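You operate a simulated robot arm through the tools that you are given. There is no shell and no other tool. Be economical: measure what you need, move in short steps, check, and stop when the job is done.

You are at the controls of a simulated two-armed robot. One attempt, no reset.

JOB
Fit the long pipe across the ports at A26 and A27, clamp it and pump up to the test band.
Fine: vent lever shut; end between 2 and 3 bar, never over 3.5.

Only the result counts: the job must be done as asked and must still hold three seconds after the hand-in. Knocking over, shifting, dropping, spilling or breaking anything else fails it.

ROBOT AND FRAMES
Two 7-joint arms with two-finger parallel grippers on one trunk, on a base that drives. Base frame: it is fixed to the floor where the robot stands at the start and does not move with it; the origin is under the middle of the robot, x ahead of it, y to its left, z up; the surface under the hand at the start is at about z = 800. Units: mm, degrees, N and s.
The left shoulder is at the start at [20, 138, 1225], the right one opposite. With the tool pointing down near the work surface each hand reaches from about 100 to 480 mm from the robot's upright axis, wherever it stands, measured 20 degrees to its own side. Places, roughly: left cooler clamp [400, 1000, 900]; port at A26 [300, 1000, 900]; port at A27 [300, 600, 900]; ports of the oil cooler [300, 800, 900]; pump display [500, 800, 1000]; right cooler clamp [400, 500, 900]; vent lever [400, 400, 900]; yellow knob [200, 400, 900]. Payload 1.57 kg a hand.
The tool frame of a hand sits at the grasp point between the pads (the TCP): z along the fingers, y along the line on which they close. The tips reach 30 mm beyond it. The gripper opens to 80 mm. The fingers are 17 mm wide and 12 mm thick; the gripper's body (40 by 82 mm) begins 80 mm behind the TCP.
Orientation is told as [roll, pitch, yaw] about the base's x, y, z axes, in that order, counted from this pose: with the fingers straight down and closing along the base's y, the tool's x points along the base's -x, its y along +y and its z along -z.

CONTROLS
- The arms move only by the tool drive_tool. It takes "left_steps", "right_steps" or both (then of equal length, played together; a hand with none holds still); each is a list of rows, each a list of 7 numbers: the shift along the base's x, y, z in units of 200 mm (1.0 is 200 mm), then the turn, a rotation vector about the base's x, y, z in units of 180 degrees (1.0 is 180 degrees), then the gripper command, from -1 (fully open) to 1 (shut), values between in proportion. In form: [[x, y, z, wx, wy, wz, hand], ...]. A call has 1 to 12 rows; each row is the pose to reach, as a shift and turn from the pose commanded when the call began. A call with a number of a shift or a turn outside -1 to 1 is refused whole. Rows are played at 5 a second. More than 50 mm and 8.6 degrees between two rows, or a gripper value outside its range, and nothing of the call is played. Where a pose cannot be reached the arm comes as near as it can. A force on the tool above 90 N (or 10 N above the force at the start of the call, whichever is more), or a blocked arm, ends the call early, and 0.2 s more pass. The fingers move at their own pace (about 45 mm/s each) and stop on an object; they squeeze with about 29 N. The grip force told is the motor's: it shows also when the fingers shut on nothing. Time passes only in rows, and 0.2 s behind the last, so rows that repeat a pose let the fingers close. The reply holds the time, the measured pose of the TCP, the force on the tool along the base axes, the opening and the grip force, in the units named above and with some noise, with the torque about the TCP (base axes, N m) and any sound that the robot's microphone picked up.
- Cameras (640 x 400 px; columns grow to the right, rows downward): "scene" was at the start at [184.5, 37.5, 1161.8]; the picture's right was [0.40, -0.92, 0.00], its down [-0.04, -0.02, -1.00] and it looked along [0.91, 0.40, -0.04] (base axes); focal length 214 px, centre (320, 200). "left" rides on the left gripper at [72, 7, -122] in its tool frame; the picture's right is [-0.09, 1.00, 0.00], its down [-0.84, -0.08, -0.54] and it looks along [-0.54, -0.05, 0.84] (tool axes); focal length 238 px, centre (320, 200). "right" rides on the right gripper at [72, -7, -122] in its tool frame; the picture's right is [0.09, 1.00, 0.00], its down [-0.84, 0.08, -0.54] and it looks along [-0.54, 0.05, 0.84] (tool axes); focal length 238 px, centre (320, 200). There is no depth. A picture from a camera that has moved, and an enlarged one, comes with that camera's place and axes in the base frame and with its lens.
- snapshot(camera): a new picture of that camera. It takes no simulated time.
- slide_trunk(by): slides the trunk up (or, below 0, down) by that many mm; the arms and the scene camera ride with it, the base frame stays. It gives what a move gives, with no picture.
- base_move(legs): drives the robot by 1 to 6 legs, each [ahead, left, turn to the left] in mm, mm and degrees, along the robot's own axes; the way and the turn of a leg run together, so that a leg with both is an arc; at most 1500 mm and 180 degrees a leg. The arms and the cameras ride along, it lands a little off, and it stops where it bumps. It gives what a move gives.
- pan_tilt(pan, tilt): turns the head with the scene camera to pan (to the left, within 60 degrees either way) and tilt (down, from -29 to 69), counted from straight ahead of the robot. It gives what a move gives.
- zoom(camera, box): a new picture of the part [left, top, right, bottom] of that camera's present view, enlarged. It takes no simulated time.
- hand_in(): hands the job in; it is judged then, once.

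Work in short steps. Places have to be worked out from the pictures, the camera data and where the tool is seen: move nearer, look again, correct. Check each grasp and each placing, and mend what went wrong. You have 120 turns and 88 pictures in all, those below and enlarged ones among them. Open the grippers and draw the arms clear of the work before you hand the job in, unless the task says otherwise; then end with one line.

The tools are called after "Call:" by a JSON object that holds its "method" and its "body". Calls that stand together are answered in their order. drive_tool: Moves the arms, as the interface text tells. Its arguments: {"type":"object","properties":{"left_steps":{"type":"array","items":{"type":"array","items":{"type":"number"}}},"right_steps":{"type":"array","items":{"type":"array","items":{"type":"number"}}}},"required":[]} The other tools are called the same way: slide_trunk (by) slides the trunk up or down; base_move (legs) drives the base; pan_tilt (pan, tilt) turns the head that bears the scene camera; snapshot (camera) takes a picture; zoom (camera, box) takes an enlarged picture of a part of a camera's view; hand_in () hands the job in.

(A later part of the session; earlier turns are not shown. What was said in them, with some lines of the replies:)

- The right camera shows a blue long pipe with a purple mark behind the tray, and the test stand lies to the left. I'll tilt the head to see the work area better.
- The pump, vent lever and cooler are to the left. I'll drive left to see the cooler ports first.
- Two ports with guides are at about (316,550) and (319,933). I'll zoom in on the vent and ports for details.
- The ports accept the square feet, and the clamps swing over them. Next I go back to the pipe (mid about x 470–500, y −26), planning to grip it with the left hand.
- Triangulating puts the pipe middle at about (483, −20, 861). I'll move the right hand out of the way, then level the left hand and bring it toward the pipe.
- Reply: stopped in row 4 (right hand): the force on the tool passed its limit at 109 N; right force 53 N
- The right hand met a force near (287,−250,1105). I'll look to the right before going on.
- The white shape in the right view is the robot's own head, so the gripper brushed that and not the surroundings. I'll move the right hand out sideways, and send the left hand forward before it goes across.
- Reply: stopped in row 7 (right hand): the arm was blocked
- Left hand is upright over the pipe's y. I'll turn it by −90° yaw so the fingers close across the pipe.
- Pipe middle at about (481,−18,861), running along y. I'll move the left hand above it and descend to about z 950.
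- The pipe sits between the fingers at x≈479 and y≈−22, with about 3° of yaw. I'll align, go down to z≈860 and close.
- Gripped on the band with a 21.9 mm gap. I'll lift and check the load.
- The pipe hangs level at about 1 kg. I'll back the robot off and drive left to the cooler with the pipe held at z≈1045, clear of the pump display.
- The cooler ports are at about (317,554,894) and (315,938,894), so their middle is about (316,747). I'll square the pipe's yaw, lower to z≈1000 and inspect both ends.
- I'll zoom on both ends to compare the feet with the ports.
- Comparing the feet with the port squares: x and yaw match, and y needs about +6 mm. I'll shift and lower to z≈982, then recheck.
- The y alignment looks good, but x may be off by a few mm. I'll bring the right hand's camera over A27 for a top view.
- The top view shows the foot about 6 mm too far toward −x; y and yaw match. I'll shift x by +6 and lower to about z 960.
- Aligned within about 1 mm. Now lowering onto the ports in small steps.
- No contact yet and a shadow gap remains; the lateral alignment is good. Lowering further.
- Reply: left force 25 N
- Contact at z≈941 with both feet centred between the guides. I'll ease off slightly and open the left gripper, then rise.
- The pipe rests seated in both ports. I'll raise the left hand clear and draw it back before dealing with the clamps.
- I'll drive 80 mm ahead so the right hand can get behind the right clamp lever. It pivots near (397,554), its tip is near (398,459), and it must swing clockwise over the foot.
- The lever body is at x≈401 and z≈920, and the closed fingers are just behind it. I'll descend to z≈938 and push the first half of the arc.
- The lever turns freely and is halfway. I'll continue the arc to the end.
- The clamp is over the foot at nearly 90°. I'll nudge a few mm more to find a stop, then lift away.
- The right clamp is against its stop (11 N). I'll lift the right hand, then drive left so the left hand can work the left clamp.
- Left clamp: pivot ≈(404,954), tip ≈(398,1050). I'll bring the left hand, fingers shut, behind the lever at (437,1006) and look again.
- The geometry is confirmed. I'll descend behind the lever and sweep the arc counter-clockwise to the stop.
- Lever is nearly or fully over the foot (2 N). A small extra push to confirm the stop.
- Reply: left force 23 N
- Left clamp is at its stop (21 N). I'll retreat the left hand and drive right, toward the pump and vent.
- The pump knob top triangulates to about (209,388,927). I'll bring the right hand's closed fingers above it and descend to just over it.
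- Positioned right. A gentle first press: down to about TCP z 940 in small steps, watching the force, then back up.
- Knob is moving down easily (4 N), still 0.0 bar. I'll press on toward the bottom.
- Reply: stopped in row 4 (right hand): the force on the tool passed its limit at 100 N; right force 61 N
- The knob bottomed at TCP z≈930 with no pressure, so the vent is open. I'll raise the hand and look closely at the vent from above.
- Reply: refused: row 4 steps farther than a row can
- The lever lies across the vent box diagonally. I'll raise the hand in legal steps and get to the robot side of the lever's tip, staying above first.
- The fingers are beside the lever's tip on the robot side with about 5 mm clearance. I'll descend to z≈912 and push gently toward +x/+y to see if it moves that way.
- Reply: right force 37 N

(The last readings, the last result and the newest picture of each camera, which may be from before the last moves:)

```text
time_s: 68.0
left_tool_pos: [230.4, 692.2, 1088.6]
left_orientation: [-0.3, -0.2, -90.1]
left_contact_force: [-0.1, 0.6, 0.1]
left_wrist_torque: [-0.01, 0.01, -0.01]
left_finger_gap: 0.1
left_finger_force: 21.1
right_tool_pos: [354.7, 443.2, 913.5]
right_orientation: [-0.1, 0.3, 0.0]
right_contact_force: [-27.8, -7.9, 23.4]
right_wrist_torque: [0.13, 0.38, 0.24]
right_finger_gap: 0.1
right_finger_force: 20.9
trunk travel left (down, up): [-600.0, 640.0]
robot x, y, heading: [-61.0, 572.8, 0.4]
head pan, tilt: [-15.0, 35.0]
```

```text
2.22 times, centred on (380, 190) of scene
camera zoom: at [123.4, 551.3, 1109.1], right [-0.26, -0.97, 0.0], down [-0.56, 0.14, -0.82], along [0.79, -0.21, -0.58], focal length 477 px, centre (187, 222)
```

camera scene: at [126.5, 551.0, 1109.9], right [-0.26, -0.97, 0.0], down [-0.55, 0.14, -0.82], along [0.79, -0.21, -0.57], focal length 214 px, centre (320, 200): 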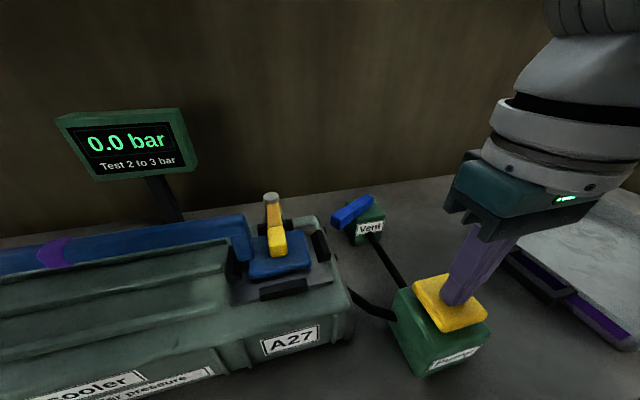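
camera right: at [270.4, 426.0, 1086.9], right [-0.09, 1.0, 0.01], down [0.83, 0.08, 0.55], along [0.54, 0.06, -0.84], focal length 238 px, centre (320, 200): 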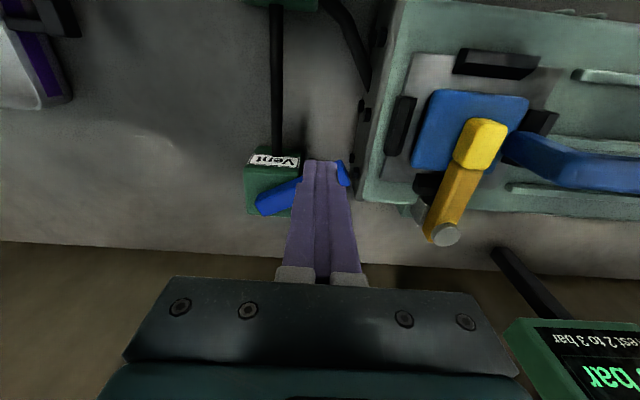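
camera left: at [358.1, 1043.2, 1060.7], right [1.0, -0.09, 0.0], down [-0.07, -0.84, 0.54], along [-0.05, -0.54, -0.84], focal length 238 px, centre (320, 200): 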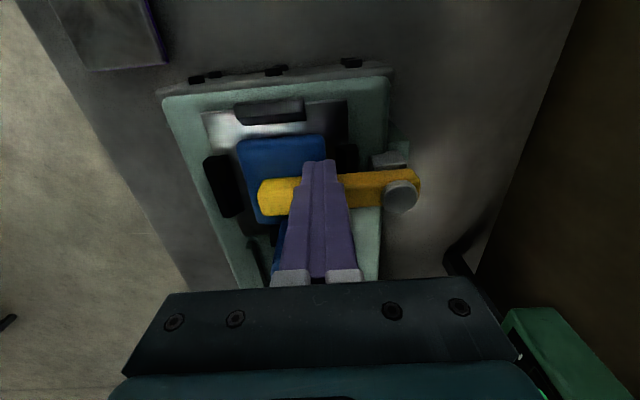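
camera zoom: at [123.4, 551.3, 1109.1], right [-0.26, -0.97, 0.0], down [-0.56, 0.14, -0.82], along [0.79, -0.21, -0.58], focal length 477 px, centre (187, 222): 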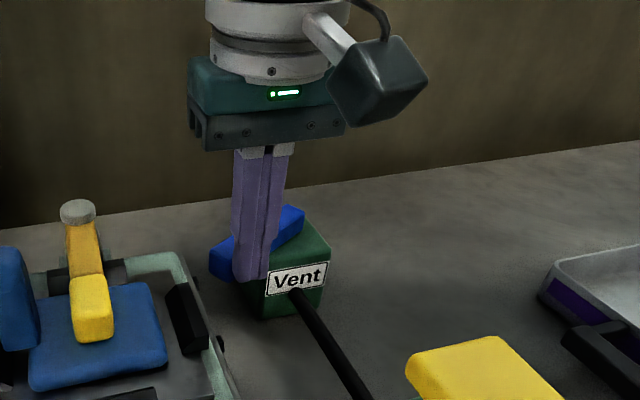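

That direction is blocked (28 N), so the lever is at its open stop and must turn the other way, toward the robot. I'll back off, rise, move the base 40 mm ahead and come around behind the lever.

Call:
{"method": "drive_tool", "body": {"right_steps": [[-0.06, -0.03, 0, 0, 0, 0, 1], [-0.06, -0.03, 0.2, 0, 0, 0, 1], [-0.06, -0.03, 0.4, 0, 0, 0, 1]]}}

Call:
{"method": "base_move", "body": {"legs": [[50, 0, 0]]}}

```text
time_s: 68.8
left_tool_pos: [234.1, 694.8, 1089.8]
left_orientation: [-0.1, -0.1, -90.2]
left_contact_force: [-0.4, 0.1, 0.2]
left_wrist_torque: [0.04, -0.02, -0.02]
left_finger_gap: 0.0
left_finger_force: 21.1
right_tool_pos: [346.5, 440.2, 993.9]
right_orientation: [0.3, -0.4, 0.1]
right_contact_force: [-0.3, -0.1, 0.0]
right_wrist_torque: [-0.03, -0.03, -0.01]
right_finger_gap: 0.2
right_finger_force: 20.9
trunk travel left (down, up): [-600.0, 640.0]
robot x, y, heading: [-60.6, 576.6, 0.3]
head pan, tilt: [-15.0, 35.0]
```

```text
time_s: 69.7
left_tool_pos: [282.2, 695.5, 1089.4]
left_orientation: [0.0, -0.1, -90.1]
left_contact_force: [0.2, 0.6, 0.4]
left_wrist_torque: [-0.01, -0.03, -0.02]
left_finger_gap: 0.0
left_finger_force: 20.8
right_tool_pos: [395.9, 440.8, 993.9]
right_orientation: [0.4, -0.3, 0.2]
right_contact_force: [-0.2, -0.3, 0.1]
right_wrist_torque: [-0.02, -0.01, -0.01]
right_finger_gap: 0.2
right_finger_force: 21.2
trunk travel left (down, up): [-600.0, 640.0]
robot x, y, heading: [-9.9, 575.9, 0.5]
head pan, tilt: [-15.0, 35.0]
```

Hand rode to (396,441,994). I'll move it to the back side of the lever's tip and check before descending.

Call:
{"method": "drive_tool", "body": {"right_steps": [[0.01, 0.1, 0, 0, 0, 0, 1], [0.01, 0.15, -0.1, 0, 0, 0, 1], [0.01, 0.15, -0.18, 0, 0, 0, 1], [0.01, 0.15, -0.18, 0, 0, 0, 1]]}}

Call:
{"method": "zoom", "body": {"camera": "right", "box": [200, 50, 440, 230]}}

```text
time_s: 70.7
left_tool_pos: [281.6, 695.4, 1090.8]
left_orientation: [-0.1, -0.2, -90.2]
left_contact_force: [-0.6, 0.6, 0.7]
left_wrist_torque: [0.03, -0.04, -0.04]
left_finger_gap: 0.2
left_finger_force: 21.7
right_tool_pos: [397.3, 470.7, 958.8]
right_orientation: [0.3, -0.3, 0.1]
right_contact_force: [0.0, -0.4, 0.4]
right_wrist_torque: [0.01, -0.02, 0.02]
right_finger_gap: 0.0
right_finger_force: 21.7
trunk travel left (down, up): [-600.0, 640.0]
robot x, y, heading: [-8.7, 572.8, 0.5]
head pan, tilt: [-15.0, 35.0]
```

```text
2.22 times, centred on (320, 140) of right
camera zoom: at [324.6, 463.6, 1080.1], right [-0.09, 1.0, 0.01], down [0.83, 0.08, 0.55], along [0.54, 0.06, -0.84], focal length 530 px, centre (320, 333)
```

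zoom: 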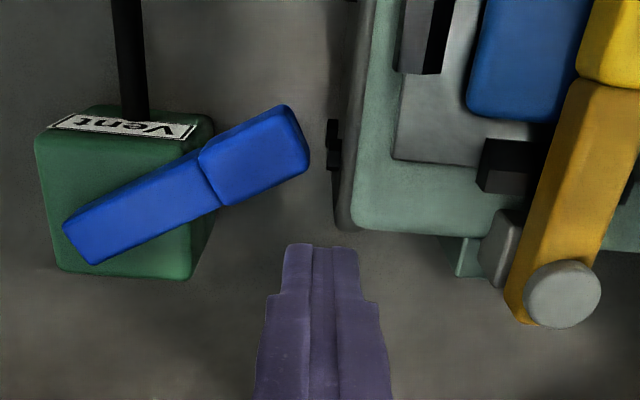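

The fingers have clearance behind the lever. Descending to z≈915 and sweeping the lever toward −x.

Call:
{"method": "drive_tool", "body": {"right_steps": [[0, -0.015, -0.12, 0, 0, 0, 1], [0, -0.015, -0.22, 0, 0, 0, 1], [-0.0465, -0.0385, -0.22, 0, 0, 0, 1], [-0.08, -0.05, -0.22, 0, 0, 0, 1], [-0.1165, -0.0635, -0.22, 0, 0, 0, 1], [-0.155, -0.085, -0.22, 0, 0, 0, 1], [-0.1965, -0.1135, -0.22, 0, 0, 0, 1], [-0.1965, -0.1135, -0.22, 0, 0, 0, 1]]}}

Call:
{"method": "zoom", "body": {"camera": "scene", "box": [20, 80, 500, 360]}}

```text
time_s: 72.5
left_tool_pos: [282.4, 695.9, 1091.0]
left_orientation: [-0.1, -0.1, -90.2]
left_contact_force: [-0.7, 0.5, -1.2]
left_wrist_torque: [-0.02, -0.04, 0.02]
left_finger_gap: 0.0
left_finger_force: 21.0
right_tool_pos: [357.2, 448.4, 914.6]
right_orientation: [0.3, -0.3, 0.1]
right_contact_force: [0.6, 0.3, 0.6]
right_wrist_torque: [0.01, 0.02, 0.0]
right_finger_gap: 0.3
right_finger_force: 21.2
trunk travel left (down, up): [-600.0, 640.0]
robot x, y, heading: [-10.8, 573.8, 0.3]
head pan, tilt: [-15.0, 35.0]
```

```text
1.33 times, centred on (260, 220) of scene
camera zoom: at [176.1, 553.5, 1109.5], right [-0.25, -0.97, 0.0], down [-0.55, 0.15, -0.82], along [0.79, -0.21, -0.57], focal length 286 px, centre (400, 173)
```

zoom: 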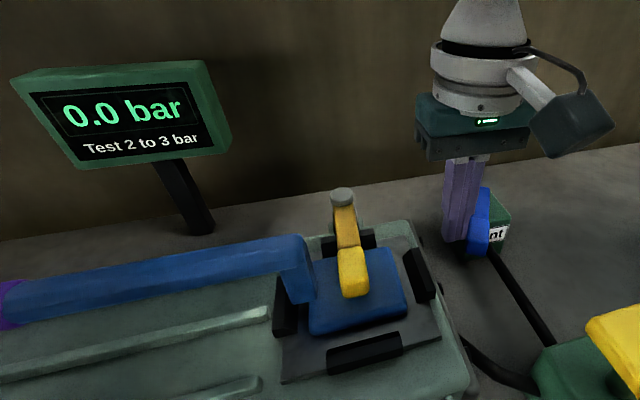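

Lever is turning. Continue to pointing −x.

Call:
{"method": "drive_tool", "body": {"right_steps": [[-0.03, -0.036, 0, 0, 0, 0, 1], [-0.0585, -0.073, 0, 0, 0, 0, 1], [-0.08, -0.115, 0, 0, 0, 0, 1], [-0.101, -0.162, 0, 0, 0, 0, 1], [-0.101, -0.162, 0, 0, 0, 0, 1]]}}

Call:
{"method": "zoom", "body": {"camera": "right", "box": [200, 50, 440, 230]}}

```text
time_s: 73.7
left_tool_pos: [282.0, 696.8, 1090.4]
left_orientation: [-0.2, -0.1, -90.2]
left_contact_force: [0.0, 0.3, 0.8]
left_wrist_torque: [0.03, 0.03, 0.01]
left_finger_gap: 0.2
left_finger_force: 21.0
right_tool_pos: [338.9, 415.2, 912.8]
right_orientation: [0.4, -0.3, 0.2]
right_contact_force: [0.2, 0.0, -0.3]
right_wrist_torque: [0.03, -0.01, -0.01]
right_finger_gap: 0.0
right_finger_force: 21.4
trunk travel left (down, up): [-600.0, 640.0]
robot x, y, heading: [-5.7, 575.8, 0.1]
head pan, tilt: [-15.0, 35.0]
```

```text
2.22 times, centred on (320, 140) of right
camera zoom: at [265.0, 408.4, 1035.7], right [-0.09, 1.0, 0.01], down [0.83, 0.07, 0.55], along [0.54, 0.06, -0.84], focal length 530 px, centre (320, 333)
```

zoom: 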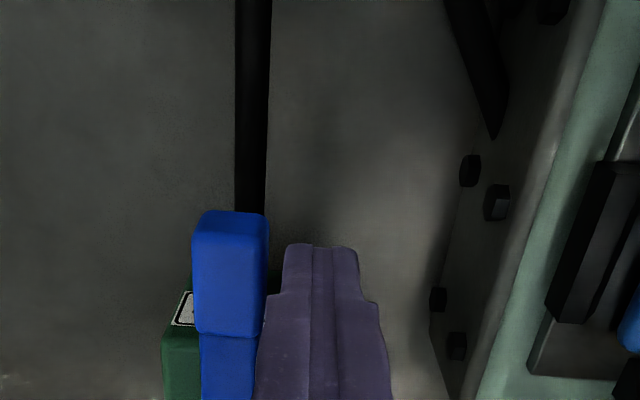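

The lever now lines up with the hose. Nudge further a few mm to feel for a stop.

Call:
{"method": "drive_tool", "body": {"right_steps": [[-0.005, -0.025, 0, 0, 0, 0, 1], [-0.01, -0.05, 0, 0, 0, 0, 1], [-0.012, -0.07, 0, 0, 0, 0, 1], [-0.012, -0.07, 0, 0, 0, 0, 1]]}}

Call:
{"method": "zoom", "body": {"camera": "right", "box": [200, 50, 440, 230]}}

```text
time_s: 74.7
left_tool_pos: [282.9, 700.0, 1091.0]
left_orientation: [0.0, 0.2, -90.1]
left_contact_force: [0.2, 0.0, 0.8]
left_wrist_torque: [-0.02, 0.02, -0.03]
left_finger_gap: 0.1
left_finger_force: 21.1
right_tool_pos: [337.8, 408.8, 915.2]
right_orientation: [1.0, -0.4, 0.3]
right_contact_force: [2.6, 23.1, 1.3]
right_wrist_torque: [0.47, -0.07, -0.03]
right_finger_gap: 0.0
right_finger_force: 21.4
trunk travel left (down, up): [-600.0, 640.0]
robot x, y, heading: [-12.2, 576.1, 0.4]
head pan, tilt: [-15.0, 35.0]
```

```text
2.22 times, centred on (320, 140) of right
camera zoom: at [263.8, 399.6, 1035.7], right [-0.1, 1.0, 0.02], down [0.83, 0.07, 0.55], along [0.55, 0.07, -0.83], focal length 530 px, centre (320, 333)
```

zoom: 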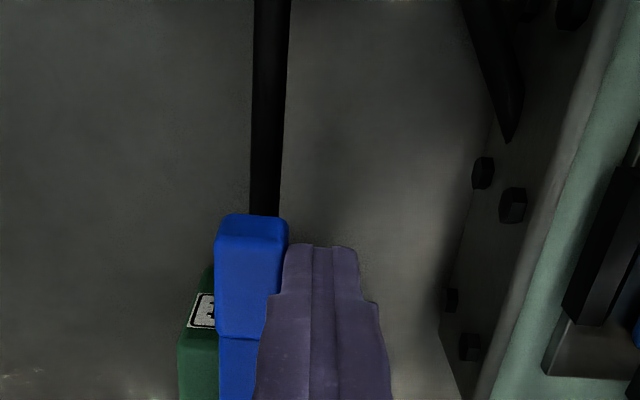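

Stop felt at 23 N, so the vent is now shut. I'll retreat up, back the base off 50 mm and return to the pump knob.

Call:
{"method": "drive_tool", "body": {"right_steps": [[0, 0.05, 0, 0, 0, 0, 1], [0, 0.05, 0.2, 0, 0, 0, 1], [0, 0.05, 0.4, 0, 0, 0, 1], [0, 0.05, 0.45, 0, 0, 0, 1]]}}

Call:
{"method": "base_move", "body": {"legs": [[-50, 0, 0]]}}

```text
time_s: 75.7
left_tool_pos: [282.6, 695.6, 1090.2]
left_orientation: [-0.2, -0.2, -90.2]
left_contact_force: [0.6, -0.6, -0.3]
left_wrist_torque: [-0.02, 0.01, -0.03]
left_finger_gap: 0.0
left_finger_force: 21.6
right_tool_pos: [336.0, 412.7, 1004.7]
right_orientation: [0.3, -0.4, 0.1]
right_contact_force: [0.0, -0.8, -0.3]
right_wrist_torque: [0.04, 0.01, 0.02]
right_finger_gap: 0.0
right_finger_force: 21.5
trunk travel left (down, up): [-600.0, 640.0]
robot x, y, heading: [-13.2, 571.1, 0.1]
head pan, tilt: [-15.0, 35.0]
```

```text
time_s: 76.7
left_tool_pos: [232.2, 694.6, 1090.4]
left_orientation: [-0.1, -0.1, -90.2]
left_contact_force: [-0.2, 0.1, -0.2]
left_wrist_torque: [0.01, -0.02, 0.01]
left_finger_gap: 0.0
left_finger_force: 21.0
right_tool_pos: [286.3, 412.2, 1004.1]
right_orientation: [0.3, -0.3, 0.0]
right_contact_force: [-0.6, 1.1, 0.0]
right_wrist_torque: [-0.02, 0.0, 0.0]
right_finger_gap: 0.0
right_finger_force: 21.6
trunk travel left (down, up): [-600.0, 640.0]
robot x, y, heading: [-60.5, 574.5, 0.3]
head pan, tilt: [-15.0, 35.0]
```

Now to above the knob at (209,388), then one press to about z 934, and read the display.

Call:
{"method": "drive_tool", "body": {"right_steps": [[-0.2, -0.06, 0, 0, 0, 0, 1], [-0.386, -0.121, 0, 0, 0, 0, 1], [-0.386, -0.121, -0.15, 0, 0, 0, 1], [-0.386, -0.121, -0.22, 0, 0, 0, 1], [-0.386, -0.121, -0.26, 0, 0, 0, 1], [-0.386, -0.121, -0.3, 0, 0, 0, 1], [-0.386, -0.121, -0.325, 0, 0, 0, 1], [-0.386, -0.121, -0.35, 0, 0, 0, 1]]}}

Call:
{"method": "zoom", "body": {"camera": "scene", "box": [40, 80, 240, 220]}}

```text
time_s: 78.5
left_tool_pos: [233.4, 694.7, 1090.6]
left_orientation: [-0.1, -0.1, -90.3]
left_contact_force: [0.0, 0.1, 0.0]
left_wrist_torque: [0.0, 0.0, -0.01]
left_finger_gap: 0.3
left_finger_force: 21.2
right_tool_pos: [209.4, 388.0, 933.2]
right_orientation: [0.3, -0.3, 0.0]
right_contact_force: [-1.9, -1.1, 4.3]
right_wrist_torque: [-0.06, 0.12, -0.03]
right_finger_gap: 0.0
right_finger_force: 21.8
trunk travel left (down, up): [-600.0, 640.0]
robot x, y, heading: [-59.7, 573.4, 0.5]
head pan, tilt: [-15.0, 35.0]
```

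```text
2.86 times, centred on (140, 150) of scene
camera zoom: at [126.2, 552.9, 1109.5], right [-0.25, -0.97, 0.0], down [-0.55, 0.15, -0.82], along [0.79, -0.21, -0.57], focal length 613 px, centre (834, 343)
```

zoom: 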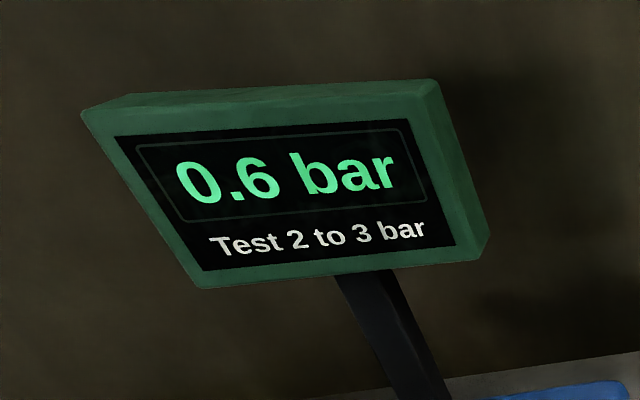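

One stroke gives 0.6 bar. I'll release fully and press a second time.

Call:
{"method": "drive_tool", "body": {"right_steps": [[0, 0, 0.08, 0, 0, 0, 1], [0, 0, 0.17, 0, 0, 0, 1], [0, 0, 0.17, 0, 0, 0, 1], [0, 0, 0.17, 0, 0, 0, 1], [0, 0, 0.08, 0, 0, 0, 1], [0, 0, 0.04, 0, 0, 0, 1], [0, 0, 0, 0, 0, 0, 1], [0, 0, 0, 0, 0, 0, 1]]}}

Call:
{"method": "zoom", "body": {"camera": "scene", "box": [40, 80, 240, 220]}}

```text
time_s: 80.3
left_tool_pos: [233.2, 694.4, 1090.4]
left_orientation: [-0.1, -0.1, -90.2]
left_contact_force: [0.4, 0.4, 0.8]
left_wrist_torque: [-0.03, -0.02, -0.01]
left_finger_gap: 0.3
left_finger_force: 21.2
right_tool_pos: [209.8, 387.6, 933.8]
right_orientation: [0.2, -0.3, 0.0]
right_contact_force: [-1.1, -1.3, 4.0]
right_wrist_torque: [-0.07, 0.06, 0.08]
right_finger_gap: 0.0
right_finger_force: 21.3
trunk travel left (down, up): [-600.0, 640.0]
robot x, y, heading: [-55.8, 574.5, 0.1]
head pan, tilt: [-15.0, 35.0]
```

```text
2.86 times, centred on (140, 150) of scene
camera zoom: at [126.3, 552.8, 1109.5], right [-0.25, -0.97, 0.0], down [-0.55, 0.15, -0.82], along [0.79, -0.21, -0.57], focal length 613 px, centre (834, 343)
```

zoom: 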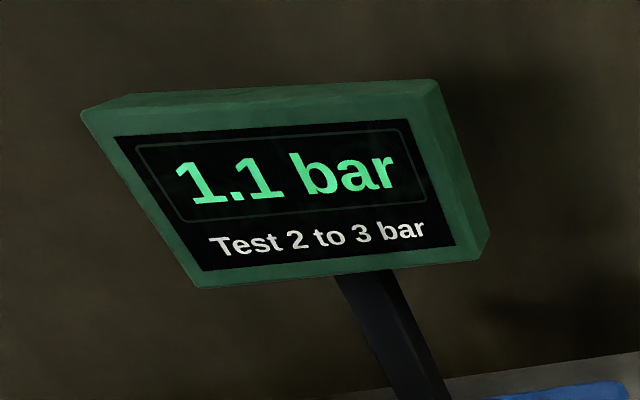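

1.1 bar after two strokes (about 0.55 each). I'll do the third stroke and read.

Call:
{"method": "drive_tool", "body": {"right_steps": [[0, 0, 0.08, 0, 0, 0, 1], [0, 0, 0.17, 0, 0, 0, 1], [0, 0, 0.17, 0, 0, 0, 1], [0, 0, 0.17, 0, 0, 0, 1], [0, 0, 0.08, 0, 0, 0, 1], [0, 0, 0.04, 0, 0, 0, 1], [0, 0, 0, 0, 0, 0, 1], [0, 0, 0, 0, 0, 0, 1]]}}

Call:
{"method": "zoom", "body": {"camera": "scene", "box": [40, 80, 240, 220]}}

```text
time_s: 82.1
left_tool_pos: [232.7, 694.6, 1089.4]
left_orientation: [0.0, -0.1, -90.1]
left_contact_force: [0.7, 0.5, 0.6]
left_wrist_torque: [0.01, -0.01, 0.03]
left_finger_gap: 0.3
left_finger_force: 20.7
right_tool_pos: [210.2, 387.1, 933.4]
right_orientation: [0.3, -0.3, 0.1]
right_contact_force: [-1.2, -2.4, 5.3]
right_wrist_torque: [-0.06, 0.09, -0.03]
right_finger_gap: 0.1
right_finger_force: 21.5
trunk travel left (down, up): [-600.0, 640.0]
robot x, y, heading: [-60.9, 573.8, 0.3]
head pan, tilt: [-15.0, 35.0]
```

```text
2.86 times, centred on (140, 150) of scene
camera zoom: at [126.3, 552.7, 1109.5], right [-0.25, -0.97, 0.0], down [-0.55, 0.15, -0.82], along [0.79, -0.21, -0.57], focal length 613 px, centre (834, 343)
```

zoom: 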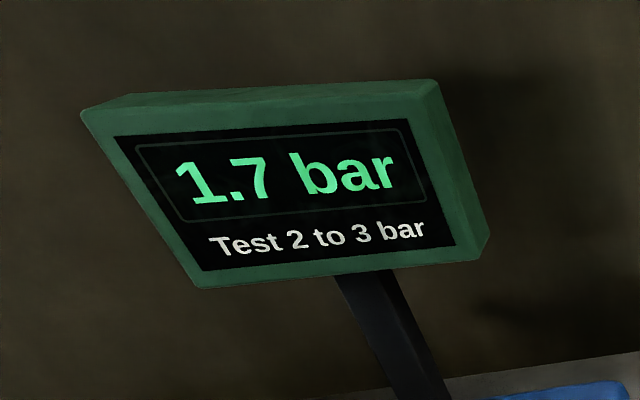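

1.7 bar. A fourth stroke should give about 2.2.

Call:
{"method": "drive_tool", "body": {"right_steps": [[0, 0, 0.08, 0, 0, 0, 1], [0, 0, 0.17, 0, 0, 0, 1], [0, 0, 0.17, 0, 0, 0, 1], [0, 0, 0.17, 0, 0, 0, 1], [0, 0, 0.08, 0, 0, 0, 1], [0, 0, 0.04, 0, 0, 0, 1], [0, 0, 0, 0, 0, 0, 1], [0, 0, 0, 0, 0, 0, 1]]}}

Call:
{"method": "zoom", "body": {"camera": "scene", "box": [40, 80, 240, 220]}}

```text
time_s: 83.9
left_tool_pos: [233.1, 695.4, 1090.4]
left_orientation: [0.0, -0.1, -90.2]
left_contact_force: [0.0, 0.0, -0.5]
left_wrist_torque: [-0.01, 0.0, -0.01]
left_finger_gap: 0.0
left_finger_force: 21.3
right_tool_pos: [210.2, 388.4, 933.1]
right_orientation: [0.4, -0.3, 0.1]
right_contact_force: [0.8, 0.4, 4.3]
right_wrist_torque: [-0.02, 0.0, -0.04]
right_finger_gap: 0.0
right_finger_force: 21.4
trunk travel left (down, up): [-600.0, 640.0]
robot x, y, heading: [-62.8, 577.3, 0.5]
head pan, tilt: [-15.0, 35.0]
```

```text
2.86 times, centred on (140, 150) of scene
camera zoom: at [126.7, 553.2, 1109.6], right [-0.25, -0.97, 0.0], down [-0.55, 0.15, -0.82], along [0.79, -0.21, -0.57], focal length 613 px, centre (834, 343)
```

zoom: 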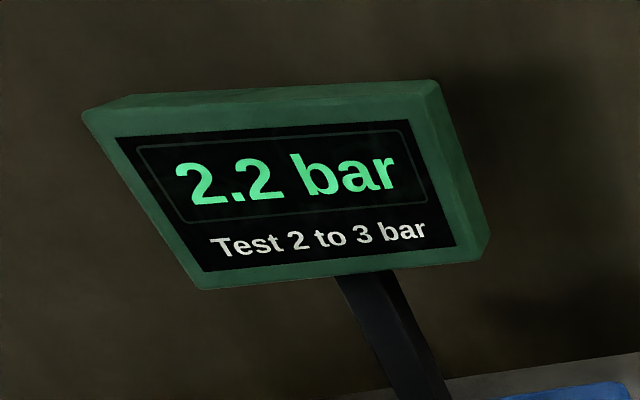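

2.2 bar, inside the band. I'll raise the right hand, open both grippers, wait a few seconds and recheck for leaks.

Call:
{"method": "drive_tool", "body": {"right_steps": [[0, 0, 0.1, 0, 0, 0, 1], [0, 0, 0.3, 0, 0, 0, 1], [0, 0, 0.5, 0, 0, 0, 1], [0, 0, 0.7, 0, 0, 0, 0], [0, -0.1, 0.75, 0, 0, 0, -1], [0, -0.1, 0.75, 0, 0, 0, -1], [0, -0.1, 0.75, 0, 0, 0, -1], [0, -0.1, 0.75, 0, 0, 0, -1], [0, -0.1, 0.75, 0, 0, 0, -1], [0, -0.1, 0.75, 0, 0, 0, -1], [0, -0.1, 0.75, 0, 0, 0, -1], [0, -0.1, 0.75, 0, 0, 0, -1]], "left_steps": [[0, 0, 0, 0, 0, 0, 1], [0, 0, 0, 0, 0, 0, 0], [0, 0, 0.1, 0, 0, 0, -1], [0, 0, 0.15, 0, 0, 0, -1], [0, 0, 0.15, 0, 0, 0, -1], [0, 0, 0.15, 0, 0, 0, -1], [0, 0, 0.15, 0, 0, 0, -1], [0, 0, 0.15, 0, 0, 0, -1], [0, 0, 0.15, 0, 0, 0, -1], [0, 0, 0.15, 0, 0, 0, -1], [0, 0, 0.15, 0, 0, 0, -1], [0, 0, 0.15, 0, 0, 0, -1]]}}

Call:
{"method": "pan_tilt", "body": {"pan": 10, "tilt": 35}}

Call:
{"method": "snapshot", "body": {"camera": "scene"}}

Call:
{"method": "snapshot", "body": {"camera": "right"}}

```text
time_s: 86.7
left_tool_pos: [224.0, 696.1, 1096.3]
left_orientation: [-5.1, 1.2, -90.1]
left_contact_force: [0.0, 0.9, 0.5]
left_wrist_torque: [-0.02, 0.0, 0.01]
left_finger_gap: 80.2
left_finger_force: 0.2
right_tool_pos: [193.6, 363.3, 1057.8]
right_orientation: [-3.0, 6.0, 1.2]
right_contact_force: [0.5, -0.1, 0.0]
right_wrist_torque: [0.03, 0.03, 0.01]
right_finger_gap: 79.7
right_finger_force: 0.1
trunk travel left (down, up): [-600.0, 640.0]
robot x, y, heading: [-58.3, 578.3, 0.6]
head pan, tilt: [-15.0, 35.0]
stopped in row 12 (left hand): the arm was blocked; the commanded pose is now the measured one
```

```text
time_s: 87.5
left_tool_pos: [224.3, 696.9, 1096.8]
left_orientation: [-4.9, 1.1, -90.3]
left_contact_force: [0.2, 0.1, 0.0]
left_wrist_torque: [-0.02, -0.04, 0.0]
left_finger_gap: 79.9
left_finger_force: 0.0
right_tool_pos: [191.6, 363.2, 1058.3]
right_orientation: [-3.1, 6.0, 1.2]
right_contact_force: [-0.2, 0.2, -0.6]
right_wrist_torque: [-0.01, -0.02, -0.01]
right_finger_gap: 80.3
right_finger_force: 0.2
trunk travel left (down, up): [-600.0, 640.0]
robot x, y, heading: [-59.9, 577.1, 0.2]
head pan, tilt: [10.0, 35.0]
```

```text
14 pictures are left
camera scene: at [127.8, 591.2, 1109.5], right [0.18, -0.98, 0.0], down [-0.56, -0.1, -0.82], along [0.81, 0.15, -0.57], focal length 214 px, centre (320, 200)
```

scene: 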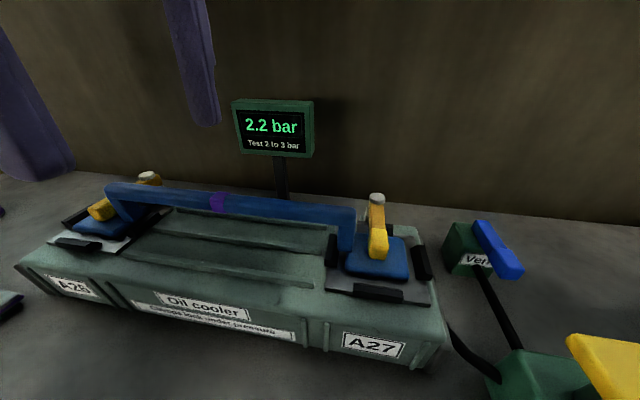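

```text
13 pictures are left
camera right: at [132.9, 362.1, 1187.7], right [-0.12, 0.99, -0.04], down [0.89, 0.13, 0.45], along [0.45, 0.01, -0.89], focal length 238 px, centre (320, 200)
```

right: 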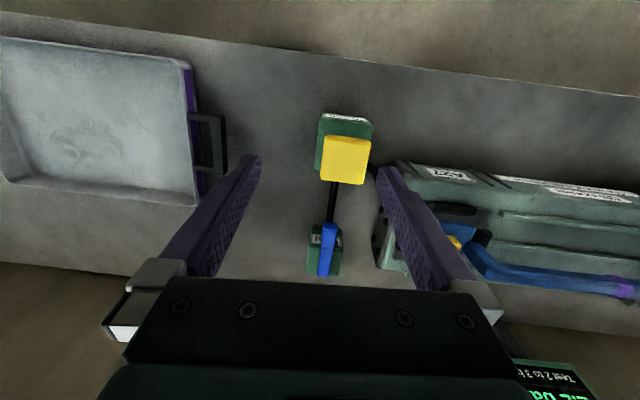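

Pressure holds at 2.2 bar, both clamps are over the feet, the vent is shut, and the arms are clear with the grippers open. Handing in.

Call:
{"method": "hand_in", "body": {}}

```text
The job is handed in.
```

I fitted the long pipe across A26 and A27, closed both clamps and shut the vent lever. The pressure was holding at 2.2 bar at hand-in and was never read above that.
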